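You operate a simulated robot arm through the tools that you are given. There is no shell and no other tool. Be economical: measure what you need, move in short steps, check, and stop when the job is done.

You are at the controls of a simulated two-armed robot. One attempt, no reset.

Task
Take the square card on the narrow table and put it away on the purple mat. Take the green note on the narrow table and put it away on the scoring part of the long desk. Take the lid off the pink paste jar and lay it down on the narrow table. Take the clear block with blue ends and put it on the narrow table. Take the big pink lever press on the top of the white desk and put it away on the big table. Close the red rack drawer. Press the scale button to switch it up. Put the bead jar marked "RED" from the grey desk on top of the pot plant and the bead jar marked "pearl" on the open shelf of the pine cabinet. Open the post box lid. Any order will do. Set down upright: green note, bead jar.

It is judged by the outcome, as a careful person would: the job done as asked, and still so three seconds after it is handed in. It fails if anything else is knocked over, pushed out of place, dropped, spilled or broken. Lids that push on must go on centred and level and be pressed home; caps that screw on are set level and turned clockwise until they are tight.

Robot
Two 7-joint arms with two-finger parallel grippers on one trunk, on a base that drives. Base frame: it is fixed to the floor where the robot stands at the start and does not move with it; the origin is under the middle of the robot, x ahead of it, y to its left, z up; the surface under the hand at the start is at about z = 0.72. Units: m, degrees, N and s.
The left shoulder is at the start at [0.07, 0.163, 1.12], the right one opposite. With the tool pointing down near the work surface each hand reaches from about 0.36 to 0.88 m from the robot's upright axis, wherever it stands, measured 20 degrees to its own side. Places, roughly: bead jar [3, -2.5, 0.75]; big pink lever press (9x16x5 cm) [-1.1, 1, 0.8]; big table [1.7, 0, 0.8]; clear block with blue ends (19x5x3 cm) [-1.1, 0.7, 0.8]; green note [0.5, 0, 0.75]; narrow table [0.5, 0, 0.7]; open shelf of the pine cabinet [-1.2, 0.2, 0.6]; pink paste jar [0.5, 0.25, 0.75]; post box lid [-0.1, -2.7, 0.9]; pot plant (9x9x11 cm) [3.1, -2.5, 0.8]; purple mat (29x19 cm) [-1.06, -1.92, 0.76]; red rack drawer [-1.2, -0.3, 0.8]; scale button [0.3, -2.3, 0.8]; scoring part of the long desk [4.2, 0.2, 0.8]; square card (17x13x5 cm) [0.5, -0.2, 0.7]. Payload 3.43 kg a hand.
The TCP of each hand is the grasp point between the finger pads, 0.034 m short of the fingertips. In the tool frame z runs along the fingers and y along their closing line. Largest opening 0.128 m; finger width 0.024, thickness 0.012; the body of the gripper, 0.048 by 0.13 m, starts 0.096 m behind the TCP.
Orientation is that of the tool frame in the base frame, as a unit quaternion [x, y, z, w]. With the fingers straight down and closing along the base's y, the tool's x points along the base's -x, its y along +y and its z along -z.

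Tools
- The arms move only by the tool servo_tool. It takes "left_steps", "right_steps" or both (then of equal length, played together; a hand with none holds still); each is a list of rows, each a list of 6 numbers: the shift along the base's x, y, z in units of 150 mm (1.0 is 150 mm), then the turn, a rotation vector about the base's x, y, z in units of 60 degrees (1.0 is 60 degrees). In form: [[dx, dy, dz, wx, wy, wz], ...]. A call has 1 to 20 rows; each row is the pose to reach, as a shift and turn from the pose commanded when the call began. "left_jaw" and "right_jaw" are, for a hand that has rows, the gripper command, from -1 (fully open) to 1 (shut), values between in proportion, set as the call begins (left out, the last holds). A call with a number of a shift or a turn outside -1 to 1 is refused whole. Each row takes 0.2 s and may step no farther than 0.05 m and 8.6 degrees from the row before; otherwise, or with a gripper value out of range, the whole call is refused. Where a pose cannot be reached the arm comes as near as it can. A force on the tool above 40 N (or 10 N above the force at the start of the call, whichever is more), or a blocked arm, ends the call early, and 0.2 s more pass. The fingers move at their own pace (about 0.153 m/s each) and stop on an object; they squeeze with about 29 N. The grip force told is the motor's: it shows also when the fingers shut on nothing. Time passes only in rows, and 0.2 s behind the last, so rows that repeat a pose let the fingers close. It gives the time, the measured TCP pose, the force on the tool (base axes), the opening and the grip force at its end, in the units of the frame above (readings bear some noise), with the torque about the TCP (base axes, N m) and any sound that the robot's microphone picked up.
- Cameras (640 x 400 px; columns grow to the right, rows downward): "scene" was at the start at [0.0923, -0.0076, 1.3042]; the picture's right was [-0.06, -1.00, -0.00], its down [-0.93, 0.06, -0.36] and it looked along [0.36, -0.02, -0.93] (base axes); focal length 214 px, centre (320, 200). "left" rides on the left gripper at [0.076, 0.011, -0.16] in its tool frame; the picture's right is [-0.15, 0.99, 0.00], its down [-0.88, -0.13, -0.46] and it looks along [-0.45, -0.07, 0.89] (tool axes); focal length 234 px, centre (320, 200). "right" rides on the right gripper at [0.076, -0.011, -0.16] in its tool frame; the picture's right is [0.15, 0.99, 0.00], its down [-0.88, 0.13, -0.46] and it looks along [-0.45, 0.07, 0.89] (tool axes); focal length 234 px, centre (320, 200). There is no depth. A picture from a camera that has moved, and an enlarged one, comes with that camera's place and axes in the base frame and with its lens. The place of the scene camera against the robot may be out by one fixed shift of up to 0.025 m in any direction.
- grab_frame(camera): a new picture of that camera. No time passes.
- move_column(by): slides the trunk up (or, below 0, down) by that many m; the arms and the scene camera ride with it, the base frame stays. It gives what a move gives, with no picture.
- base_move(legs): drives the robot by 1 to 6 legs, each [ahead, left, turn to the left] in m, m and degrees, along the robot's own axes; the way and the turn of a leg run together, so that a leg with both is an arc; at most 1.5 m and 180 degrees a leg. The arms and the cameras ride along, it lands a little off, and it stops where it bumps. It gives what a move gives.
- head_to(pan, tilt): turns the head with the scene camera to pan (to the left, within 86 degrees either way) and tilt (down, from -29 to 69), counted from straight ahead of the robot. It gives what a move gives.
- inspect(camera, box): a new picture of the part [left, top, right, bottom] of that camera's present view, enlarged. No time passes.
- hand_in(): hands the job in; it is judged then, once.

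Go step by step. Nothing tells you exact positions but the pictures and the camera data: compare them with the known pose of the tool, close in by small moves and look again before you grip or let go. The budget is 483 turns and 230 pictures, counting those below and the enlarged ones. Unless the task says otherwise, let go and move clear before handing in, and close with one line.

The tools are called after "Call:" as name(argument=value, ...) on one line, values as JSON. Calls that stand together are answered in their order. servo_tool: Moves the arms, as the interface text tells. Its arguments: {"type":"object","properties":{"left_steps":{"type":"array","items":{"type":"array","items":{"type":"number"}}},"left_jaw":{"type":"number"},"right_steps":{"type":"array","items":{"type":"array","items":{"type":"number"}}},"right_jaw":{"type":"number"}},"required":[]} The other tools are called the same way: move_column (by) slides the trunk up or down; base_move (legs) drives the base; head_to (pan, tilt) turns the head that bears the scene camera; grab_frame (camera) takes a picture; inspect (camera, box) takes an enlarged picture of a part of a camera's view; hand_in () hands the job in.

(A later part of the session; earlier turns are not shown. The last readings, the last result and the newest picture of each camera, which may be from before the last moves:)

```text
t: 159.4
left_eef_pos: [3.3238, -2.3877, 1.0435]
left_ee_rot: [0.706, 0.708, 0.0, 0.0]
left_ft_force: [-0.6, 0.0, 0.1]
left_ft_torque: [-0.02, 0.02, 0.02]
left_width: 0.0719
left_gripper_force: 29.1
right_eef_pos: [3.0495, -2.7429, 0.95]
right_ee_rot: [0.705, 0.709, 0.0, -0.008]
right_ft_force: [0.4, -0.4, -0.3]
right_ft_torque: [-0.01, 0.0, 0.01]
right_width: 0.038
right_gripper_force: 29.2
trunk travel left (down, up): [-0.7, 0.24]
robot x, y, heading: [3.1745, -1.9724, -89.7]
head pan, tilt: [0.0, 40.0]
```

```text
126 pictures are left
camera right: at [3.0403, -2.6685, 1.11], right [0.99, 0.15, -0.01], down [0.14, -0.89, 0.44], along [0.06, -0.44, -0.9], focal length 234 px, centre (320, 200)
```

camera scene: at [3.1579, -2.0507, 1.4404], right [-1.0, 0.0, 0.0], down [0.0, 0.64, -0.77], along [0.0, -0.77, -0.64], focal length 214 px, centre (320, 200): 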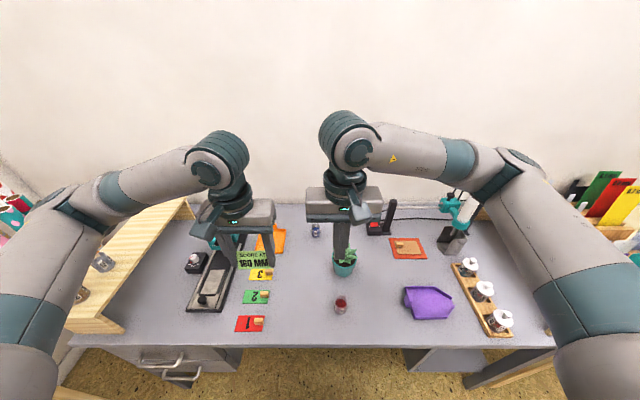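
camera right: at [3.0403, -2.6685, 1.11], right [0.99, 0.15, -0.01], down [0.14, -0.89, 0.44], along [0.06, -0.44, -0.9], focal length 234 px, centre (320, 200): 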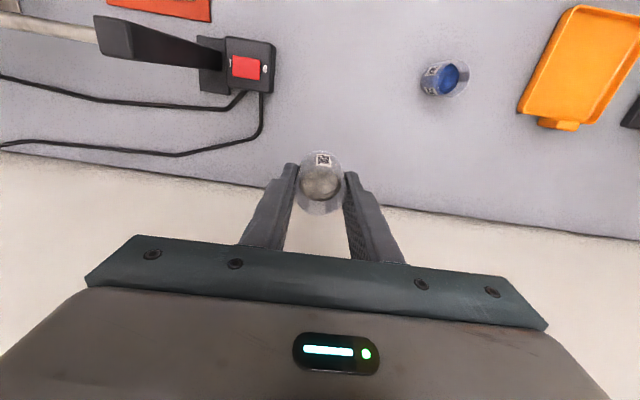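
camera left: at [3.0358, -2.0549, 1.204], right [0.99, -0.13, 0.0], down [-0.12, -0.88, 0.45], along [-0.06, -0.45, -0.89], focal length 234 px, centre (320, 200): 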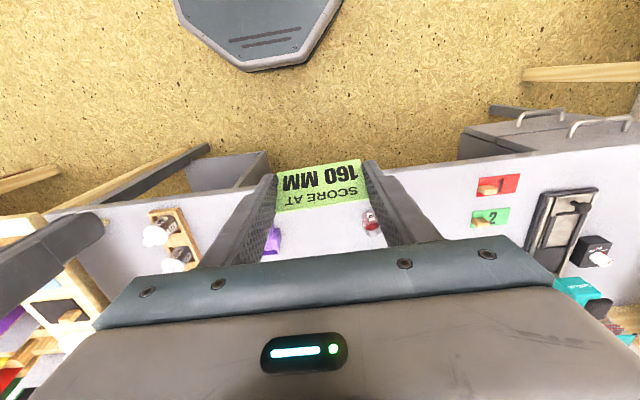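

PEARL is held. I'll raise it well above the RED jar and retract, then back away from the desk.

Call:
servo_tool(right_steps=[[0, 0, 0.3, 0, 0, 0], [0, 0, 0.6, 0, 0, 0], [-0.2, 0, 0.8, 0, 0, 0], [-0.5, 0, 0.8, 0, 0, 0], [-0.7, 0.2, 0.8, 0, 0, 0], [-0.8, 0.5, 0.8, 0, 0, 0], [-0.8, 0.8, 0.8, 0, 0, 0], [-0.8, 1.0, 0.8, 0, 0, 0]])

Call:
servo_tool(right_steps=[[0, 0.3, 0, 0, 0, 0], [0, 0.6, 0, 0, 0, 0], [0, 0.9, 0, 0, 0, 0], [0, 1.0, 0, 0, 0, 0]])

Call:
base_move(legs=[[-0.35, 0, 0], [0, 0, 90]])

Call:
head_to(pan=0, tilt=25)

Call:
grab_frame(camera="scene")

```text
t: 161.2
left_eef_pos: [3.3225, -2.3887, 1.0429]
left_ee_rot: [0.706, 0.708, 0.001, 0.0]
left_ft_force: [0.4, -0.7, -0.8]
left_ft_torque: [0.02, -0.01, 0.02]
left_width: 0.0718
left_gripper_force: 28.8
right_eef_pos: [2.9275, -2.5924, 1.0693]
right_ee_rot: [0.706, 0.708, -0.001, -0.008]
right_ft_force: [-0.3, -0.1, -1.1]
right_ft_torque: [-0.01, 0.02, -0.02]
right_width: 0.038
right_gripper_force: 28.9
trunk travel left (down, up): [-0.7, 0.24]
robot x, y, heading: [3.1729, -1.9686, -89.9]
head pan, tilt: [0.0, 40.0]
```

```text
t: 162.2
left_eef_pos: [3.3219, -2.3892, 1.0434]
left_ee_rot: [0.706, 0.708, 0.0, 0.0]
left_ft_force: [0.1, 0.1, -0.2]
left_ft_torque: [0.0, 0.02, -0.01]
left_width: 0.0719
left_gripper_force: 28.7
right_eef_pos: [2.9278, -2.4418, 1.0692]
right_ee_rot: [0.706, 0.708, 0.0, -0.009]
right_ft_force: [-0.6, 0.0, 0.0]
right_ft_torque: [-0.01, -0.02, 0.0]
right_width: 0.0382
right_gripper_force: 29.0
trunk travel left (down, up): [-0.7, 0.24]
robot x, y, heading: [3.1696, -1.9723, -89.9]
head pan, tilt: [0.0, 40.0]
```

```text
t: 168.3
left_eef_pos: [3.5887, -1.4658, 1.0431]
left_ee_rot: [-0.003, 1.0, 0.0, 0.0]
left_ft_force: [0.4, 0.9, -0.2]
left_ft_torque: [-0.02, 0.0, 0.0]
left_width: 0.0719
left_gripper_force: 28.5
right_eef_pos: [3.6459, -1.8602, 1.0686]
right_ee_rot: [-0.005, 1.0, -0.006, -0.006]
right_ft_force: [0.0, 0.7, -1.4]
right_ft_torque: [0.01, 0.05, -0.01]
right_width: 0.0379
right_gripper_force: 28.9
trunk travel left (down, up): [-0.7, 0.24]
robot x, y, heading: [3.1692, -1.6169, 0.3]
head pan, tilt: [0.0, 40.0]
```

```text
t: 169.1
left_eef_pos: [3.5891, -1.4656, 1.0424]
left_ee_rot: [-0.004, 1.0, -0.001, -0.002]
left_ft_force: [-0.1, 0.5, -0.7]
left_ft_torque: [-0.01, -0.02, 0.03]
left_width: 0.072
left_gripper_force: 29.3
right_eef_pos: [3.6468, -1.8604, 1.0686]
right_ee_rot: [-0.005, 1.0, -0.007, -0.007]
right_ft_force: [-0.2, 0.1, -0.4]
right_ft_torque: [0.02, 0.0, 0.01]
right_width: 0.038
right_gripper_force: 28.7
trunk travel left (down, up): [-0.7, 0.24]
robot x, y, heading: [3.1718, -1.6175, 0.5]
head pan, tilt: [0.0, 25.0]
```

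```text
125 pictures are left
camera scene: at [3.2999, -1.6219, 1.4636], right [0.01, -1.0, 0.0], down [-0.42, 0.0, -0.91], along [0.91, 0.01, -0.42], focal length 214 px, centre (320, 200)
```

scene: 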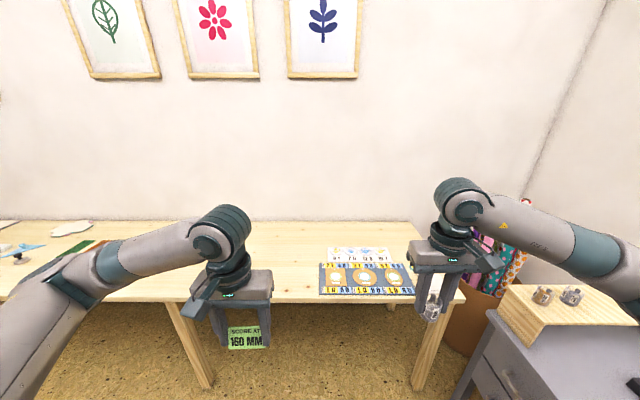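

The long desk is ahead. I'll look left for a clear way along it to the scoring part.

Call:
head_to(pan=65, tilt=30)

Call:
grab_frame(camera="scene")

```text
t: 170.5
left_eef_pos: [3.59, -1.4658, 1.0425]
left_ee_rot: [-0.003, 1.0, 0.0, -0.001]
left_ft_force: [0.0, 1.4, 0.3]
left_ft_torque: [0.04, -0.02, 0.01]
left_width: 0.0718
left_gripper_force: 28.6
right_eef_pos: [3.6461, -1.8613, 1.069]
right_ee_rot: [-0.004, 1.0, -0.006, -0.007]
right_ft_force: [0.5, -0.2, -0.7]
right_ft_torque: [0.0, 0.01, 0.01]
right_width: 0.0382
right_gripper_force: 29.0
trunk travel left (down, up): [-0.7, 0.24]
robot x, y, heading: [3.1689, -1.616, 0.5]
head pan, tilt: [65.0, 30.0]
```

```text
124 pictures are left
camera scene: at [3.2455, -1.5403, 1.4557], right [0.91, -0.42, 0.0], down [-0.21, -0.45, -0.87], along [0.36, 0.79, -0.5], focal length 214 px, centre (320, 200)
```

scene: 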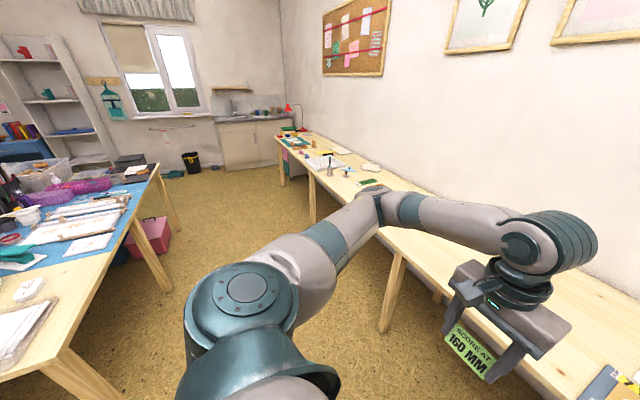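

The aisle along the long desk is clear. I'll strafe left to the scoring part.

Call:
base_move(legs=[[0.08, 1.4, 0], [0, 0.15, 0]])

Call:
head_to(pan=10, tilt=40)

Call:
grab_frame(camera="scene")

```text
t: 178.5
left_eef_pos: [3.6593, 0.0926, 1.0436]
left_ee_rot: [-0.003, 1.0, 0.001, -0.001]
left_ft_force: [0.5, 0.2, -0.7]
left_ft_torque: [-0.07, -0.01, 0.0]
left_width: 0.0721
left_gripper_force: 28.7
right_eef_pos: [3.7182, -0.3004, 1.0678]
right_ee_rot: [-0.004, 1.0, -0.005, -0.006]
right_ft_force: [-0.1, -0.2, -0.8]
right_ft_torque: [-0.01, 0.01, 0.0]
right_width: 0.038
right_gripper_force: 28.5
trunk travel left (down, up): [-0.7, 0.24]
robot x, y, heading: [3.2415, -0.0565, 0.6]
head pan, tilt: [65.0, 30.0]
```

```text
t: 179.7
left_eef_pos: [3.6592, 0.0946, 1.0429]
left_ee_rot: [-0.003, 1.0, 0.0, -0.001]
left_ft_force: [-0.6, -0.2, 0.1]
left_ft_torque: [-0.01, 0.02, 0.03]
left_width: 0.0719
left_gripper_force: 28.8
right_eef_pos: [3.7181, -0.3002, 1.0678]
right_ee_rot: [-0.005, 1.0, -0.006, -0.006]
right_ft_force: [0.0, 0.0, -0.8]
right_ft_torque: [0.05, 0.02, 0.0]
right_width: 0.0379
right_gripper_force: 29.1
trunk travel left (down, up): [-0.7, 0.24]
robot x, y, heading: [3.2409, -0.0602, 0.5]
head pan, tilt: [10.0, 40.0]
```

```text
123 pictures are left
camera scene: at [3.3619, -0.0465, 1.4403], right [0.18, -0.98, 0.0], down [-0.63, -0.12, -0.77], along [0.75, 0.14, -0.64], focal length 214 px, centre (320, 200)
```

scene: 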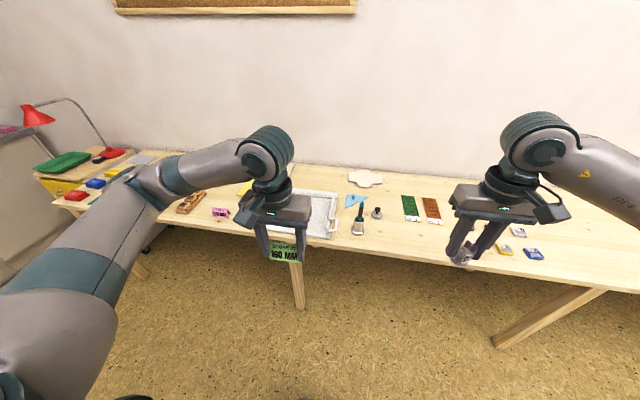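

Call:
inspect(camera="scene", box=[150, 150, 450, 338])

Call:
grab_frame(camera="left")

```text
2.13 times, centred on (300, 244) of scene
camera zoom: at [3.3619, -0.0465, 1.4403], right [0.18, -0.98, 0.0], down [-0.63, -0.12, -0.77], along [0.75, 0.14, -0.64], focal length 456 px, centre (363, 106)
```

zoom: 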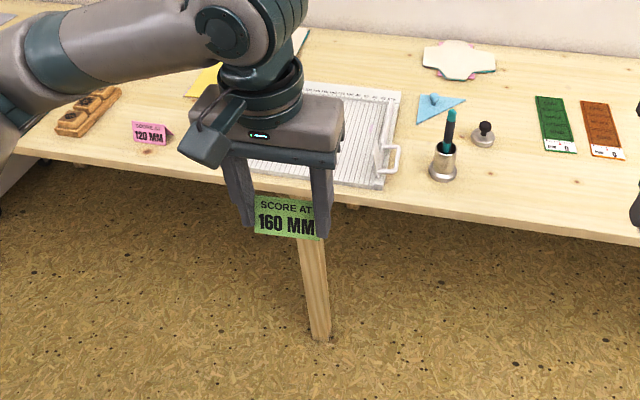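

```text
121 pictures are left
camera left: at [3.5842, 0.1058, 1.204], right [0.14, 0.99, 0.0], down [0.88, -0.12, 0.45], along [0.45, -0.06, -0.89], focal length 234 px, centre (320, 200)
```

left: 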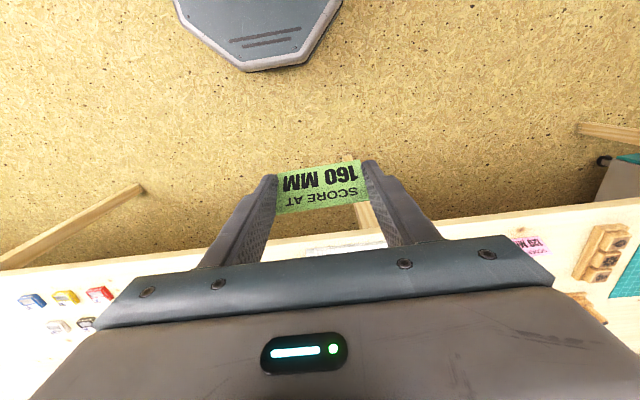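

A pink "120 MM" note and a scoring board are at the scoring part. I'll reach the left hand over the desk to see free space there.

Call:
base_move(legs=[[0.2, 0.1, 0]])

Call:
servo_tool(left_steps=[[0.2, 0.2, 0, 0, 0, 0], [0.4, 0.4, 0, 0, 0, 0], [0.6, 0.6, 0, 0, 0, 0], [0.8, 0.8, 0, 0, 0, 0]])

Call:
grab_frame(camera="left")

Call:
grab_frame(camera="scene")

```text
t: 181.4
left_eef_pos: [3.8603, 0.1935, 1.0428]
left_ee_rot: [-0.001, 1.0, 0.001, 0.0]
left_ft_force: [0.4, 1.0, -0.8]
left_ft_torque: [-0.05, 0.01, 0.0]
left_width: 0.0721
left_gripper_force: 29.1
right_eef_pos: [3.9166, -0.2007, 1.0681]
right_ee_rot: [-0.003, 1.0, -0.006, -0.007]
right_ft_force: [-0.4, 0.0, -0.7]
right_ft_torque: [0.01, -0.01, -0.01]
right_width: 0.038
right_gripper_force: 28.9
trunk travel left (down, up): [-0.7, 0.24]
robot x, y, heading: [3.446, 0.0376, 0.0]
head pan, tilt: [10.0, 40.0]
```

```text
t: 182.4
left_eef_pos: [3.9823, 0.3162, 1.0424]
left_ee_rot: [-0.001, 1.0, 0.0, -0.001]
left_ft_force: [0.2, 0.6, -0.4]
left_ft_torque: [-0.01, 0.0, 0.0]
left_width: 0.0717
left_gripper_force: 29.0
right_eef_pos: [3.9168, -0.1997, 1.0682]
right_ee_rot: [-0.002, 1.0, -0.007, -0.006]
right_ft_force: [0.4, -0.6, -0.5]
right_ft_torque: [-0.01, -0.01, -0.01]
right_width: 0.038
right_gripper_force: 29.0
trunk travel left (down, up): [-0.7, 0.24]
robot x, y, heading: [3.4439, 0.0427, -0.1]
head pan, tilt: [10.0, 40.0]
```

```text
120 pictures are left
camera left: at [3.9066, 0.3274, 1.204], right [0.14, 0.99, 0.0], down [0.88, -0.13, 0.45], along [0.45, -0.07, -0.89], focal length 234 px, centre (320, 200)
```

left: 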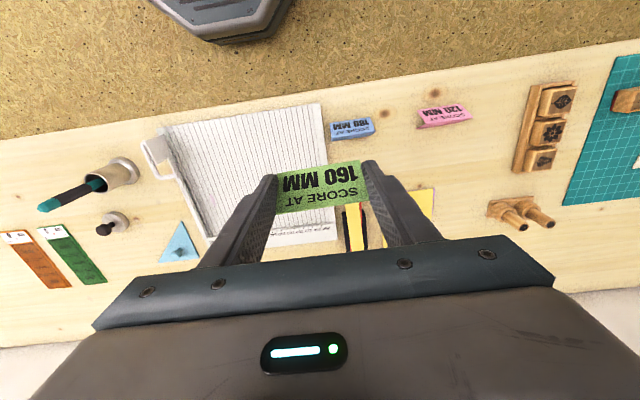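

```text
119 pictures are left
camera scene: at [3.5627, 0.0545, 1.4403], right [0.18, -0.98, 0.0], down [-0.63, -0.11, -0.77], along [0.75, 0.14, -0.64], focal length 214 px, centre (320, 200)
```

scene: 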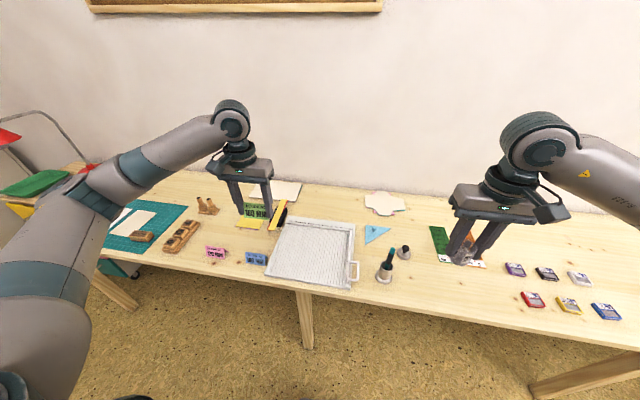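

The green note belongs with the blue "180" and pink "120" notes. A free spot lies just behind and between them at about (4.07, 0.45); I'll move over it and descend.

Call:
servo_tool(left_steps=[[0.15, 0.22, 0, 0, 0, 0], [0.3, 0.45, 0, 0, 0, 0], [0.45, 0.67, 0, 0, 0, 0], [0.59, 0.89, 0, 0, 0, 0], [0.59, 0.89, -0.3, 0, 0, 0], [0.59, 0.89, -0.6, 0, 0, 0], [0.59, 0.89, -0.9, 0, 0, 0]])

Call:
grab_frame(camera="left")

Call:
inspect(camera="scene", box=[150, 180, 350, 305])

```text
t: 184.0
left_eef_pos: [4.0695, 0.4485, 0.9086]
left_ee_rot: [-0.001, 1.0, 0.0, -0.001]
left_ft_force: [0.5, 0.9, -1.2]
left_ft_torque: [-0.01, 0.04, 0.03]
left_width: 0.0717
left_gripper_force: 29.3
right_eef_pos: [3.9175, -0.1999, 1.0695]
right_ee_rot: [-0.002, 1.0, -0.006, -0.006]
right_ft_force: [-0.5, 0.0, -0.2]
right_ft_torque: [-0.04, 0.0, 0.04]
right_width: 0.0378
right_gripper_force: 29.0
trunk travel left (down, up): [-0.7, 0.24]
robot x, y, heading: [3.4407, 0.0432, 0.1]
head pan, tilt: [10.0, 40.0]
```

```text
118 pictures are left
camera left: at [3.9945, 0.4597, 1.0693], right [0.14, 0.99, 0.0], down [0.88, -0.13, 0.45], along [0.45, -0.07, -0.89], focal length 234 px, centre (320, 200)
```

left: 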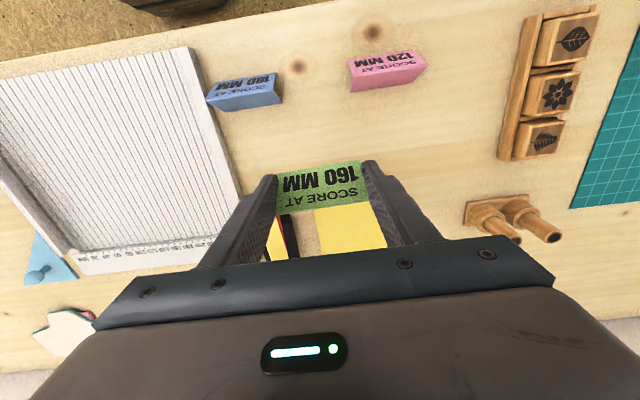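

```text
3.20 times, centred on (250, 242) of scene
camera zoom: at [3.5631, 0.054, 1.4403], right [0.18, -0.98, 0.0], down [-0.63, -0.11, -0.77], along [0.75, 0.14, -0.64], focal length 686 px, centre (544, 64)
```

zoom: 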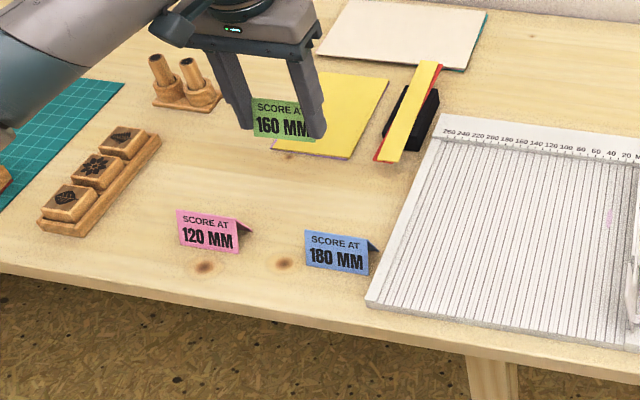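

Clear wood is directly below. I'll lower to near the desk and then feel for contact.

Call:
servo_tool(left_steps=[[-0.03, 0, -0.25, 0, 0, 0], [-0.06, 0, -0.45, 0, 0, 0], [-0.06, 0, -0.6, 0, 0, 0], [-0.06, 0, -0.66, 0, 0, 0]])

Call:
inspect(camera="scene", box=[150, 180, 350, 305])

```text
t: 185.0
left_eef_pos: [4.0599, 0.4477, 0.8091]
left_ee_rot: [-0.001, 1.0, 0.0, 0.0]
left_ft_force: [0.0, -0.5, 0.5]
left_ft_torque: [0.04, 0.0, 0.0]
left_width: 0.0718
left_gripper_force: 28.9
right_eef_pos: [3.9182, -0.2011, 1.0686]
right_ee_rot: [-0.002, 1.0, -0.007, -0.006]
right_ft_force: [0.3, -0.1, -0.2]
right_ft_torque: [0.0, 0.02, 0.03]
right_width: 0.0377
right_gripper_force: 28.4
trunk travel left (down, up): [-0.7, 0.24]
robot x, y, heading: [3.443, 0.0434, 0.3]
head pan, tilt: [10.0, 40.0]
```

```text
3.20 times, centred on (250, 242) of scene
camera zoom: at [3.5625, 0.0536, 1.4403], right [0.18, -0.98, 0.0], down [-0.63, -0.11, -0.77], along [0.75, 0.14, -0.64], focal length 686 px, centre (544, 64)
```

zoom: 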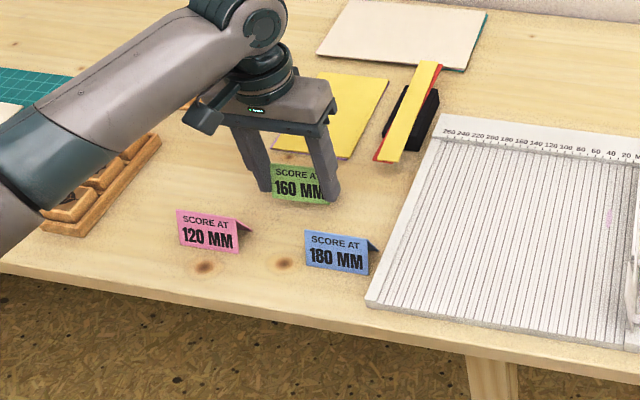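

Call:
servo_tool(left_steps=[[0, 0, -0.02, 0, 0, 0], [0, 0, -0.04, 0, 0, 0], [0, 0, -0.06, 0, 0, 0], [0, 0, -0.08, 0, 0, 0], [0, 0, -0.1, 0, 0, 0]])

```text
t: 186.2
left_eef_pos: [4.0598, 0.4481, 0.7939]
left_ee_rot: [-0.001, 1.0, -0.001, -0.001]
left_ft_force: [-0.5, -0.6, 0.0]
left_ft_torque: [0.01, -0.01, 0.04]
left_width: 0.0718
left_gripper_force: 29.5
right_eef_pos: [3.917, -0.2008, 1.0698]
right_ee_rot: [-0.003, 1.0, -0.007, -0.006]
right_ft_force: [0.2, 0.0, 0.9]
right_ft_torque: [-0.01, 0.01, -0.02]
right_width: 0.0379
right_gripper_force: 29.1
trunk travel left (down, up): [-0.7, 0.24]
robot x, y, heading: [3.4452, 0.0424, 0.2]
head pan, tilt: [10.0, 40.0]
```

Call:
servo_tool(left_steps=[[0, 0, -0.015, 0, 0, 0], [0, 0, -0.03, 0, 0, 0], [0, 0, -0.045, 0, 0, 0], [0, 0, -0.06, 0, 0, 0]])

```text
t: 187.2
left_eef_pos: [4.0604, 0.4472, 0.7897]
left_ee_rot: [-0.002, 1.0, 0.001, 0.003]
left_ft_force: [2.8, 1.7, 36.8]
left_ft_torque: [0.21, -0.27, 0.02]
left_width: 0.073
left_gripper_force: 28.7
right_eef_pos: [3.9154, -0.2034, 1.0695]
right_ee_rot: [-0.002, 1.0, -0.005, -0.004]
right_ft_force: [-0.2, 0.8, -0.2]
right_ft_torque: [0.0, 0.03, 0.03]
right_width: 0.0378
right_gripper_force: 28.6
trunk travel left (down, up): [-0.7, 0.24]
robot x, y, heading: [3.4413, 0.0434, 0.1]
head pan, tilt: [10.0, 40.0]
```

Contact. I'll ease up, open moderately and rise.

Call:
servo_tool(left_steps=[[0, 0, 0.02, 0, 0, 0], [0, 0, 0.03, 0, 0, 0], [0, 0, 0.03, 0, 0, 0]])

Call:
servo_tool(left_steps=[[0, 0, 0, 0, 0, 0], [0, 0, 0, 0, 0, 0], [0, 0, 0.1, 0, 0, 0], [0, 0, 0.4, 0, 0, 0], [0, 0, 0.7, 0, 0, 0], [0, 0, 1.0, 0, 0, 0]], left_jaw=-0.5)

Call:
inspect(camera="scene", box=[150, 180, 350, 305])

```text
t: 188.0
left_eef_pos: [4.058, 0.446, 0.7909]
left_ee_rot: [-0.001, 1.0, 0.0, -0.001]
left_ft_force: [5.4, -0.3, 17.0]
left_ft_torque: [0.12, -0.37, -0.02]
left_width: 0.072
left_gripper_force: 29.1
right_eef_pos: [3.9151, -0.2024, 1.068]
right_ee_rot: [-0.003, 1.0, -0.006, -0.005]
right_ft_force: [0.1, 0.8, -0.8]
right_ft_torque: [-0.01, 0.0, 0.02]
right_width: 0.0381
right_gripper_force: 28.8
trunk travel left (down, up): [-0.7, 0.24]
robot x, y, heading: [3.443, 0.0421, 0.0]
head pan, tilt: [10.0, 40.0]
```

```text
t: 189.4
left_eef_pos: [4.0606, 0.4488, 0.9391]
left_ee_rot: [-0.002, 1.0, 0.0, 0.0]
left_ft_force: [0.0, 0.9, 0.3]
left_ft_torque: [0.0, -0.02, 0.01]
left_width: 0.096
left_gripper_force: 0.0
right_eef_pos: [3.9164, -0.2008, 1.0693]
right_ee_rot: [-0.003, 1.0, -0.006, -0.006]
right_ft_force: [0.0, -1.0, -1.2]
right_ft_torque: [0.03, 0.0, 0.01]
right_width: 0.038
right_gripper_force: 29.1
trunk travel left (down, up): [-0.7, 0.24]
robot x, y, heading: [3.4444, 0.042, 0.4]
head pan, tilt: [10.0, 40.0]
```

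```text
3.20 times, centred on (250, 242) of scene
camera zoom: at [3.562, 0.053, 1.4403], right [0.18, -0.98, 0.0], down [-0.63, -0.11, -0.77], along [0.75, 0.14, -0.64], focal length 686 px, centre (544, 64)
```

zoom: 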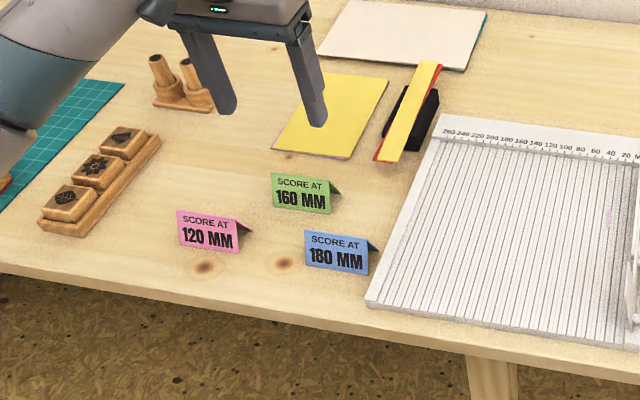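

The green note stands upright with its fellows. I'll retract the left arm and head back to the cabinets by the route I came.

Call:
servo_tool(left_steps=[[-0.2, -0.2, 0.15, 0, 0, 0], [-0.4, -0.4, 0.3, 0, 0, 0], [-0.6, -0.6, 0.45, 0, 0, 0], [-0.8, -0.8, 0.6, 0, 0, 0], [-1.0, -1.0, 0.7, 0, 0, 0]])

Call:
base_move(legs=[[-0.25, 0, 0], [0, -1.4, 0], [0, -0.3, 0], [-1.4, 0, 0], [-1.4, 0, 0]])

Call:
head_to(pan=80, tilt=35)

Call:
grab_frame(camera="scene")

```text
t: 190.6
left_eef_pos: [3.9084, 0.2962, 1.0461]
left_ee_rot: [-0.002, 1.0, 0.001, -0.001]
left_ft_force: [0.7, 0.0, -0.4]
left_ft_torque: [0.06, 0.0, -0.02]
left_width: 0.0958
left_gripper_force: 0.2
right_eef_pos: [3.9167, -0.2021, 1.0677]
right_ee_rot: [-0.002, 1.0, -0.006, -0.006]
right_ft_force: [-0.3, 0.5, -0.8]
right_ft_torque: [0.03, -0.02, -0.02]
right_width: 0.0379
right_gripper_force: 29.0
trunk travel left (down, up): [-0.7, 0.24]
robot x, y, heading: [3.4471, 0.0418, 0.2]
head pan, tilt: [10.0, 40.0]
```

```text
t: 213.7
left_eef_pos: [0.887, -1.4124, 1.0458]
left_ee_rot: [-0.001, 1.0, 0.0, -0.001]
left_ft_force: [0.0, -0.2, 0.1]
left_ft_torque: [0.0, 0.02, 0.0]
left_width: 0.096
left_gripper_force: 0.0
right_eef_pos: [0.8925, -1.9107, 1.0695]
right_ee_rot: [-0.002, 1.0, -0.007, -0.006]
right_ft_force: [-0.8, 1.1, -1.0]
right_ft_torque: [-0.01, 0.03, 0.03]
right_width: 0.038
right_gripper_force: 29.0
trunk travel left (down, up): [-0.7, 0.24]
robot x, y, heading: [0.4216, -1.6675, -0.1]
head pan, tilt: [10.0, 40.0]
```

```text
t: 215.1
left_eef_pos: [0.8879, -1.4137, 1.0465]
left_ee_rot: [-0.001, 1.0, 0.0, -0.001]
left_ft_force: [-0.4, 0.7, 0.5]
left_ft_torque: [0.0, 0.01, 0.01]
left_width: 0.0962
left_gripper_force: 0.0
right_eef_pos: [0.8922, -1.9106, 1.068]
right_ee_rot: [-0.001, 1.0, -0.006, -0.006]
right_ft_force: [0.1, -0.5, -1.1]
right_ft_torque: [0.04, 0.01, 0.0]
right_width: 0.0378
right_gripper_force: 28.9
trunk travel left (down, up): [-0.7, 0.24]
robot x, y, heading: [0.4222, -1.6655, 0.2]
head pan, tilt: [80.0, 35.0]
```

```text
114 pictures are left
camera scene: at [0.4698, -1.5841, 1.4479], right [0.98, -0.17, 0.0], down [-0.1, -0.56, -0.82], along [0.14, 0.81, -0.57], focal length 214 px, centre (320, 200)
```

scene: 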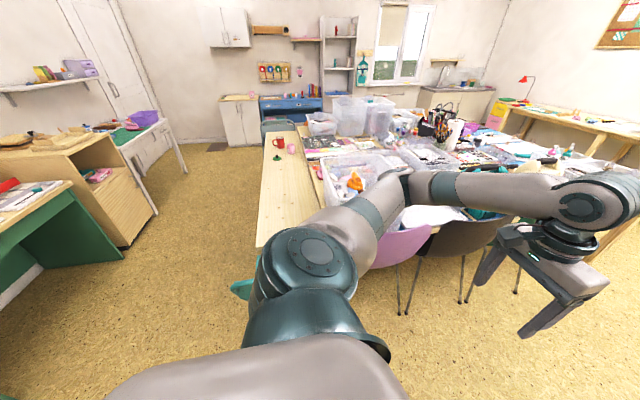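

Call:
base_move(legs=[[-0.72, 0, 0], [0, 0, 90], [1.4, 0, 0], [0.3, 0, 0], [0, 0, 90]])

Call:
head_to(pan=0, tilt=45)

Call:
grab_frame(camera="scene")

```text
t: 234.9
left_eef_pos: [-0.7568, -0.2205, 1.0452]
left_ee_rot: [1.0, -0.006, 0.001, 0.0]
left_ft_force: [-0.2, 0.0, -0.7]
left_ft_torque: [-0.01, 0.0, 0.01]
left_width: 0.0959
left_gripper_force: 0.0
right_eef_pos: [-0.7553, 0.279, 1.0684]
right_ee_rot: [1.0, -0.006, 0.007, -0.007]
right_ft_force: [-0.4, 0.4, -2.1]
right_ft_torque: [0.02, 0.03, 0.04]
right_width: 0.0379
right_gripper_force: 29.3
trunk travel left (down, up): [-0.7, 0.24]
robot x, y, heading: [-0.2832, 0.028, 179.3]
head pan, tilt: [80.0, 35.0]
```

```text
t: 236.4
left_eef_pos: [-0.7562, -0.2195, 1.0455]
left_ee_rot: [1.0, -0.006, 0.001, 0.0]
left_ft_force: [-1.0, -1.4, -0.6]
left_ft_torque: [0.01, -0.01, 0.01]
left_width: 0.0962
left_gripper_force: 0.0
right_eef_pos: [-0.7565, 0.2788, 1.0684]
right_ee_rot: [1.0, -0.005, 0.007, -0.006]
right_ft_force: [-0.4, -0.6, -1.6]
right_ft_torque: [0.02, 0.03, 0.0]
right_width: 0.0382
right_gripper_force: 29.1
trunk travel left (down, up): [-0.7, 0.24]
robot x, y, heading: [-0.2847, 0.027, 179.4]
head pan, tilt: [0.0, 45.0]
```

```text
113 pictures are left
camera scene: at [-0.4298, 0.0261, 1.4331], right [0.01, 1.0, 0.0], down [0.71, -0.01, -0.71], along [-0.71, 0.01, -0.71], focal length 214 px, centre (320, 200)
```

scene: 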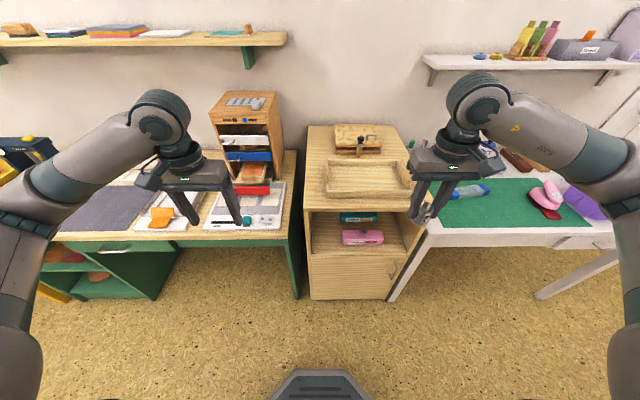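

I see the rack with its red drawer pulled out at left, the pine cabinet's open shelf in the middle, and the white desk with the press at right. I'll zoom in on the rack and shelf.

Call:
inspect(camera="scene", box=[150, 80, 310, 240])

Call:
inspect(camera="scene", box=[290, 120, 450, 300])

```text
2.50 times, centred on (230, 160) of scene
camera zoom: at [-0.4298, 0.0261, 1.4331], right [0.01, 1.0, 0.0], down [0.71, -0.01, -0.71], along [-0.71, 0.01, -0.71], focal length 536 px, centre (545, 300)
```

zoom: 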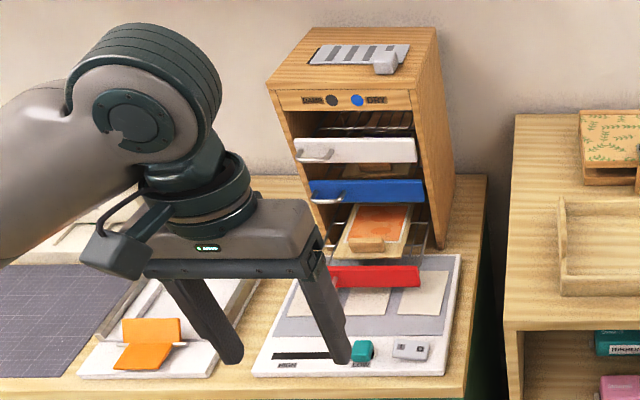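

```text
2.22 times, centred on (370, 210) of scene
camera zoom: at [-0.4298, 0.0261, 1.4331], right [0.01, 1.0, 0.0], down [0.71, -0.01, -0.71], along [-0.71, 0.01, -0.71], focal length 477 px, centre (209, 178)
```

zoom: 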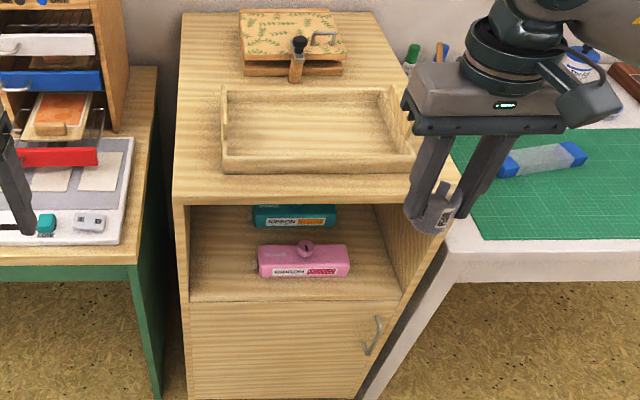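

The red drawer sticks out by about 10 cm. I'll drive a little nearer and push it in with the closed left fingers.

Call:
base_move(legs=[[0.16, 0, 0.6]])

Call:
servo_tool(left_steps=[[0, -0.1, -0.2, 0, 0, 0], [0, -0.2, -0.4, 0, 0, 0], [0, -0.25, -0.6, 0, 0, 0]], left_jaw=1)

Call:
grab_frame(camera="left")

Call:
grab_frame(camera="scene")

```text
t: 237.8
left_eef_pos: [-0.9121, -0.2231, 1.0455]
left_ee_rot: [1.0, -0.002, 0.0, 0.0]
left_ft_force: [-0.4, -0.2, -0.3]
left_ft_torque: [0.01, -0.01, 0.0]
left_width: 0.0963
left_gripper_force: 0.1
right_eef_pos: [-0.9159, 0.2751, 1.0685]
right_ee_rot: [1.0, 0.0, 0.006, -0.006]
right_ft_force: [0.1, 0.2, 0.0]
right_ft_torque: [-0.02, -0.04, -0.01]
right_width: 0.038
right_gripper_force: 29.0
trunk travel left (down, up): [-0.7, 0.24]
robot x, y, heading: [-0.4422, 0.0313, 180.0]
head pan, tilt: [0.0, 45.0]
```

```text
t: 238.6
left_eef_pos: [-0.9128, -0.2617, 0.955]
left_ee_rot: [1.0, -0.001, 0.0, 0.0]
left_ft_force: [-0.3, 0.7, -0.6]
left_ft_torque: [0.01, 0.02, 0.01]
left_width: 0.0001
left_gripper_force: 28.6
right_eef_pos: [-0.9164, 0.2745, 1.0682]
right_ee_rot: [1.0, 0.0, 0.006, -0.007]
right_ft_force: [0.6, 0.2, -0.5]
right_ft_torque: [-0.02, 0.02, 0.04]
right_width: 0.038
right_gripper_force: 28.8
trunk travel left (down, up): [-0.7, 0.24]
robot x, y, heading: [-0.4445, 0.0294, 179.9]
head pan, tilt: [0.0, 45.0]
```

```text
110 pictures are left
camera left: at [-0.8364, -0.2726, 1.1159], right [-0.15, -0.99, 0.0], down [-0.88, 0.13, 0.46], along [-0.45, 0.07, -0.89], focal length 234 px, centre (320, 200)
```

left: 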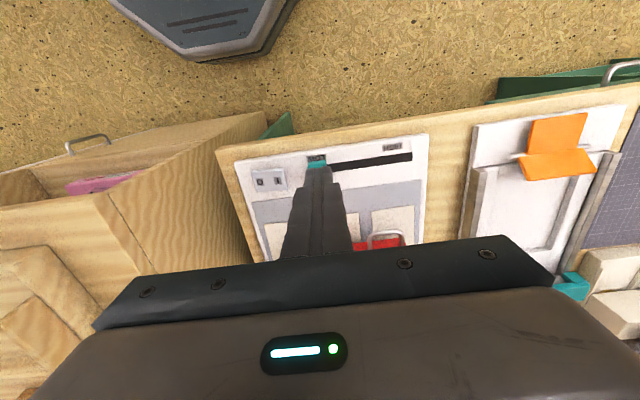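

```text
109 pictures are left
camera scene: at [-0.5885, 0.0255, 1.4331], right [0.0, 1.0, 0.0], down [0.71, 0.0, -0.71], along [-0.71, 0.0, -0.71], focal length 214 px, centre (320, 200)
```

scene: 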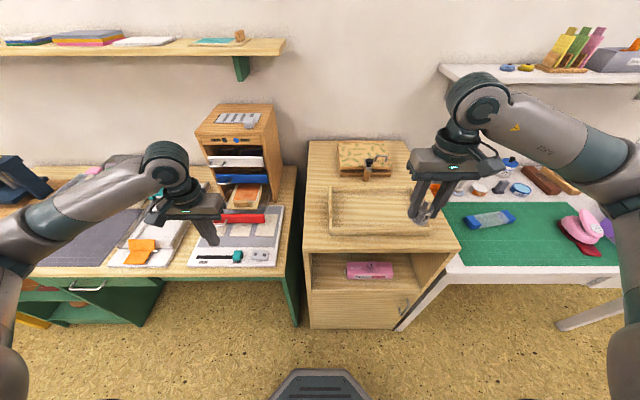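

I'll tilt the left fingers forward so only the fingertips meet the drawer front, clear of the handles above, and bring them in front of the red face.

Call:
servo_tool(left_steps=[[0, -0.02, 0, 0, 0.133, 0], [0, -0.04, 0, 0, 0.267, 0], [0, -0.06, -0.1, 0, 0.4, 0], [-0.1, -0.06, -0.3, 0, 0.533, 0], [-0.3, -0.06, -0.5, 0, 0.667, 0], [-0.5, -0.06, -0.7, 0, 0.667, 0]])

Call:
grab_frame(camera="left")

Call:
inspect(camera="scene", box=[180, 120, 300, 270])

```text
t: 240.0
left_eef_pos: [-0.9882, -0.2712, 0.8513]
left_ee_rot: [0.94, -0.001, -0.342, 0.002]
left_ft_force: [0.6, 0.4, -0.3]
left_ft_torque: [0.0, 0.0, 0.03]
left_width: 0.0002
left_gripper_force: 28.5
right_eef_pos: [-0.9167, 0.2743, 1.0694]
right_ee_rot: [1.0, 0.0, 0.006, -0.006]
right_ft_force: [0.0, 0.0, -1.1]
right_ft_torque: [0.02, -0.03, -0.01]
right_width: 0.0378
right_gripper_force: 29.3
trunk travel left (down, up): [-0.7, 0.24]
robot x, y, heading: [-0.4433, 0.0331, 179.8]
head pan, tilt: [0.0, 45.0]
```

```text
108 pictures are left
camera left: at [-0.8264, -0.2817, 0.9254], right [-0.11, -0.99, 0.1], down [-0.38, 0.13, 0.91], along [-0.92, 0.07, -0.39], focal length 234 px, centre (320, 200)
```

left: 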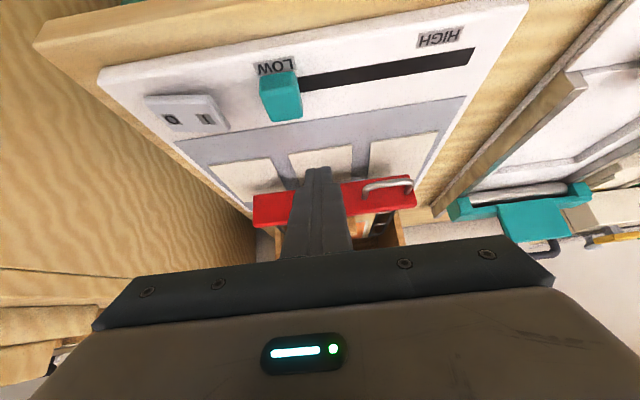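

```text
2.67 times, centred on (240, 195) of scene
camera zoom: at [-0.5897, 0.0258, 1.433], right [0.0, 1.0, 0.0], down [0.71, 0.0, -0.71], along [-0.71, 0.0, -0.71], focal length 572 px, centre (533, 213)
```

zoom: 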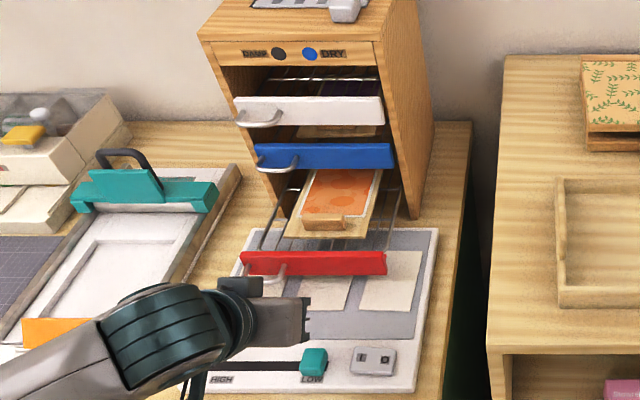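

The fingertips are level with the red front. I'll shift to its middle and push it in steadily.

Call:
servo_tool(left_steps=[[0, -0.09, 0, 0, 0, 0], [-0.15, -0.09, 0, 0, 0, 0], [-0.3, -0.09, 0, 0, 0, 0], [-0.45, -0.09, 0, 0, 0, 0], [-0.6, -0.09, 0, 0, 0, 0], [-0.75, -0.09, 0, 0, 0, 0], [-0.9, -0.09, 0, 0, 0, 0], [-1.0, -0.09, 0, 0, 0, 0]])

Call:
inspect(camera="scene", box=[180, 120, 300, 270])

```text
t: 241.8
left_eef_pos: [-1.138, -0.2837, 0.8505]
left_ee_rot: [0.94, -0.001, -0.341, 0.0]
left_ft_force: [-0.4, 0.5, -0.8]
left_ft_torque: [-0.01, -0.01, 0.01]
left_width: 0.0
left_gripper_force: 28.6
right_eef_pos: [-0.9167, 0.276, 1.0679]
right_ee_rot: [1.0, 0.0, 0.006, -0.007]
right_ft_force: [0.3, -0.7, -0.1]
right_ft_torque: [0.0, 0.0, -0.04]
right_width: 0.038
right_gripper_force: 29.0
trunk travel left (down, up): [-0.7, 0.24]
robot x, y, heading: [-0.442, 0.029, 180.0]
head pan, tilt: [0.0, 45.0]
```

```text
2.67 times, centred on (240, 195) of scene
camera zoom: at [-0.5887, 0.026, 1.433], right [0.0, 1.0, 0.0], down [0.71, 0.0, -0.71], along [-0.71, 0.0, -0.71], focal length 572 px, centre (533, 213)
```

zoom: 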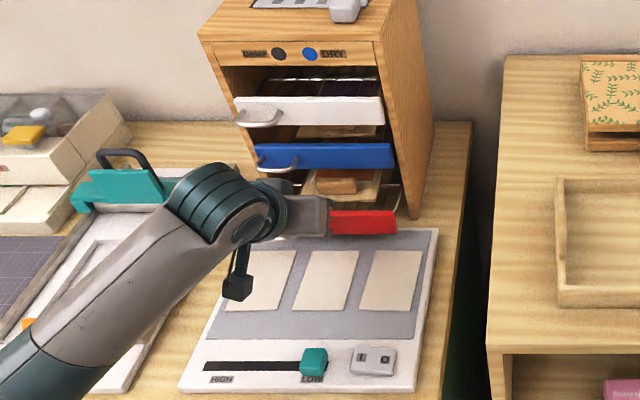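

The drawer is sliding in freely. I'll continue until it resists.

Call:
servo_tool(left_steps=[[-0.1, 0, 0, 0, 0, 0], [-0.2, 0, 0, 0, 0, 0], [-0.3, 0, 0, 0, 0, 0], [-0.4, 0, 0, 0, 0, 0], [-0.5, 0, 0, 0, 0, 0], [-0.6, 0, 0, 0, 0, 0], [-0.7, 0, 0, 0, 0, 0], [-0.8, 0, 0, 0, 0, 0]])

Call:
inspect(camera="scene", box=[180, 120, 300, 270])

```text
t: 242.9
left_eef_pos: [-1.1969, -0.2835, 0.8498]
left_ee_rot: [0.941, -0.001, -0.338, 0.001]
left_ft_force: [16.5, 1.3, 8.3]
left_ft_torque: [0.0, -0.15, -0.04]
left_width: 0.0002
left_gripper_force: 29.1
right_eef_pos: [-0.9151, 0.2755, 1.0695]
right_ee_rot: [1.0, 0.0, 0.005, -0.006]
right_ft_force: [-0.2, -0.1, -1.1]
right_ft_torque: [0.01, -0.04, 0.0]
right_width: 0.0375
right_gripper_force: 28.9
trunk travel left (down, up): [-0.7, 0.24]
robot x, y, heading: [-0.4451, 0.0288, -180.0]
head pan, tilt: [0.0, 45.0]
stopped in row 5 (left hand): the force on the tool passed its limit at 46 N (the readings are from after the stop); the commanded pose is now the measured one
```

```text
2.67 times, centred on (240, 195) of scene
camera zoom: at [-0.5868, 0.0259, 1.4333], right [0.0, 1.0, 0.0], down [0.71, 0.0, -0.71], along [-0.71, 0.0, -0.71], focal length 572 px, centre (533, 213)
```

zoom: 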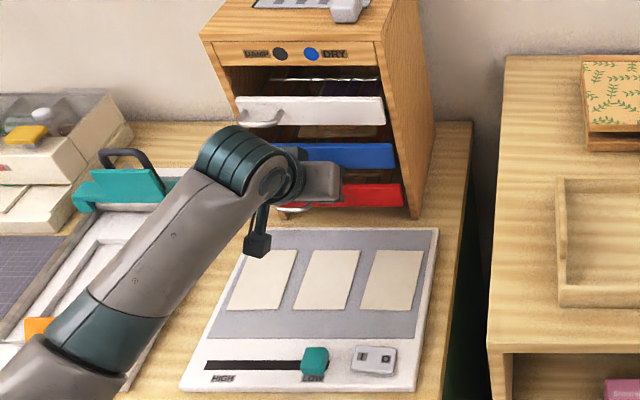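

It stopped firmly, apparently flush. I'll back off and check.

Call:
servo_tool(left_steps=[[0.2, 0, 0, 0, 0, 0], [0.5, 0, 0, 0, 0, 0], [0.8, 0, 0.1, 0, 0, 0], [1.0, 0, 0.3, 0, 0, 0]])

Call:
servo_tool(left_steps=[[0.2, 0, 0.2, 0, -0.133, 0], [0.4, 0, 0.4, 0, -0.267, 0], [0.6, 0, 0.6, 0, -0.4, 0], [0.8, 0, 0.8, 0, -0.533, 0], [1.0, 0, 1.0, 0, -0.667, 0]])

Call:
inspect(camera="scene", box=[180, 120, 300, 270])

```text
t: 243.9
left_eef_pos: [-1.0473, -0.2832, 0.8938]
left_ee_rot: [0.941, -0.001, -0.339, 0.001]
left_ft_force: [0.1, -0.5, 0.6]
left_ft_torque: [0.0, -0.01, 0.01]
left_width: 0.0
left_gripper_force: 29.7
right_eef_pos: [-0.9163, 0.2738, 1.0698]
right_ee_rot: [1.0, 0.001, 0.006, -0.005]
right_ft_force: [0.5, 1.1, 0.2]
right_ft_torque: [0.0, -0.01, 0.03]
right_width: 0.0378
right_gripper_force: 29.1
trunk travel left (down, up): [-0.7, 0.24]
robot x, y, heading: [-0.4421, 0.033, 180.0]
head pan, tilt: [0.0, 45.0]
```

```text
t: 245.1
left_eef_pos: [-0.8974, -0.2848, 1.0447]
left_ee_rot: [1.0, -0.001, 0.004, 0.0]
left_ft_force: [0.7, 0.0, -0.6]
left_ft_torque: [-0.01, 0.0, -0.02]
left_width: 0.0
left_gripper_force: 28.9
right_eef_pos: [-0.9157, 0.2749, 1.068]
right_ee_rot: [1.0, 0.001, 0.006, -0.006]
right_ft_force: [1.0, -0.2, -1.4]
right_ft_torque: [0.01, 0.03, 0.0]
right_width: 0.0377
right_gripper_force: 29.3
trunk travel left (down, up): [-0.7, 0.24]
robot x, y, heading: [-0.4436, 0.0277, -180.1]
head pan, tilt: [0.0, 45.0]
```

```text
2.67 times, centred on (240, 195) of scene
camera zoom: at [-0.5878, 0.026, 1.433], right [0.0, 1.0, 0.0], down [0.71, 0.0, -0.71], along [-0.71, 0.0, -0.71], focal length 572 px, centre (533, 213)
```

zoom: 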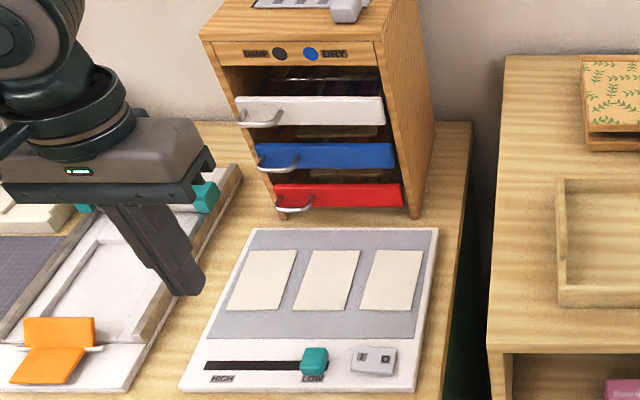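

The red drawer is closed flush. To put PEARL upright on the shelf I must re-grip it with a tilted hand, so I'll first stand it on the green mat's free edge; I'll strafe right for that.

Call:
base_move(legs=[[0, -0.3, 0]])

Call:
grab_frame(camera="scene")

Call:
grab_frame(camera="right")

```text
t: 247.1
left_eef_pos: [-0.8974, 0.0117, 1.0431]
left_ee_rot: [1.0, 0.0, 0.003, 0.0]
left_ft_force: [-0.3, 0.2, -0.4]
left_ft_torque: [-0.01, 0.0, -0.04]
left_width: 0.0
left_gripper_force: 29.1
right_eef_pos: [-0.9181, 0.5702, 1.0692]
right_ee_rot: [1.0, 0.003, 0.007, -0.005]
right_ft_force: [0.4, -0.1, -1.4]
right_ft_torque: [0.01, 0.0, -0.02]
right_width: 0.0379
right_gripper_force: 29.0
trunk travel left (down, up): [-0.7, 0.24]
robot x, y, heading: [-0.4443, 0.331, -180.1]
head pan, tilt: [0.0, 45.0]
```

```text
103 pictures are left
camera scene: at [-0.5886, 0.3219, 1.4331], right [0.0, 1.0, 0.0], down [0.71, 0.0, -0.71], along [-0.71, 0.0, -0.71], focal length 214 px, centre (320, 200)
```

scene: 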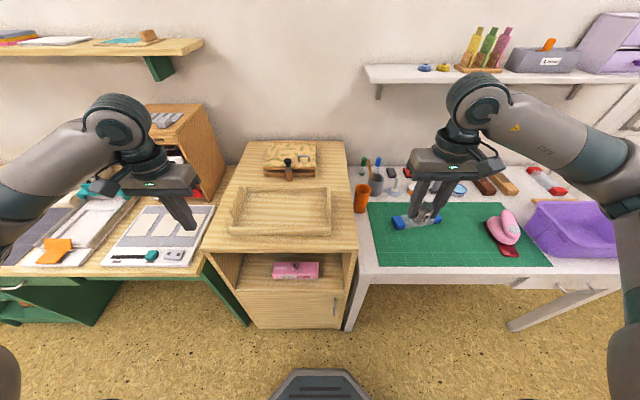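

```text
102 pictures are left
camera right: at [-0.8433, 0.5805, 1.2296], right [0.15, -0.99, -0.01], down [-0.89, -0.14, 0.44], along [-0.44, -0.06, -0.9], focal length 234 px, centre (320, 200)
```

right: 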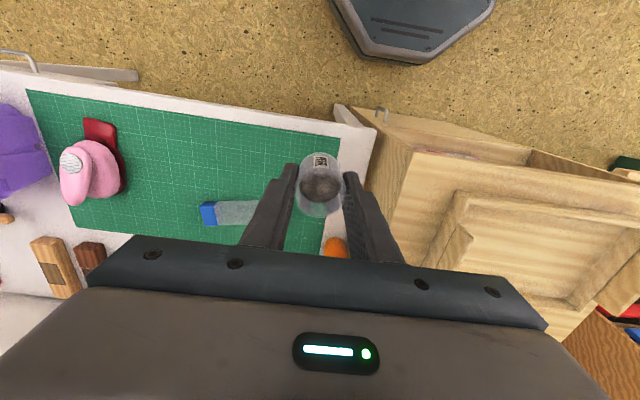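

A free patch of green mat is at about (-0.985, 0.62). I'll set the jar there.

Call:
servo_tool(right_steps=[[-0.2, 0.15, 0, 0, 0, 0], [-0.44, 0.33, 0, 0, 0, 0], [-0.44, 0.33, -0.33, 0, 0, 0], [-0.44, 0.33, -0.66, 0, 0, 0], [-0.44, 0.33, -1.0, 0, 0, 0]])

Call:
servo_tool(right_steps=[[0, 0, -0.15, 0, 0, 0], [0, 0, -0.3, 0, 0, 0], [0, 0, -0.45, 0, 0, 0], [0, 0, -0.5, 0, 0, 0]])

Call:
grab_frame(camera="right")

Call:
inspect(camera="scene", box=[340, 160, 560, 298])

```text
refused: row 5 steps farther than a row can; nothing moved
```

```text
t: 248.1
left_eef_pos: [-0.8973, 0.0115, 1.0447]
left_ee_rot: [1.0, -0.001, 0.004, -0.001]
left_ft_force: [-0.2, -0.2, -1.3]
left_ft_torque: [-0.03, -0.02, -0.02]
left_width: 0.0001
left_gripper_force: 28.6
right_eef_pos: [-0.9174, 0.5713, 0.9936]
right_ee_rot: [1.0, 0.002, 0.006, -0.007]
right_ft_force: [-0.1, 0.1, -1.6]
right_ft_torque: [0.0, 0.0, 0.01]
right_width: 0.0381
right_gripper_force: 29.2
trunk travel left (down, up): [-0.7, 0.24]
robot x, y, heading: [-0.4463, 0.3234, -179.9]
head pan, tilt: [0.0, 45.0]
```

```text
101 pictures are left
camera right: at [-0.8435, 0.5809, 1.1549], right [0.15, -0.99, -0.01], down [-0.89, -0.14, 0.44], along [-0.44, -0.06, -0.9], focal length 234 px, centre (320, 200)
```

right: 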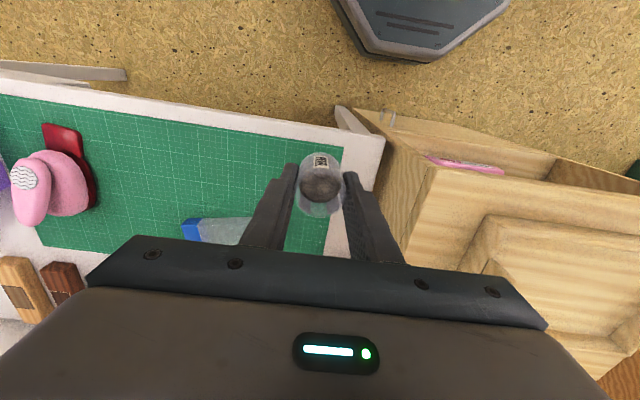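

```text
2.90 times, centred on (450, 229) of scene
camera zoom: at [-0.5886, 0.322, 1.4331], right [0.0, 1.0, 0.0], down [0.71, 0.0, -0.71], along [-0.71, 0.0, -0.71], focal length 622 px, centre (-57, 116)
```

zoom: 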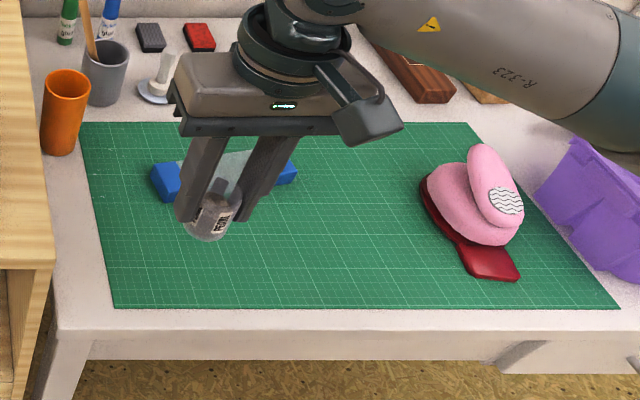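

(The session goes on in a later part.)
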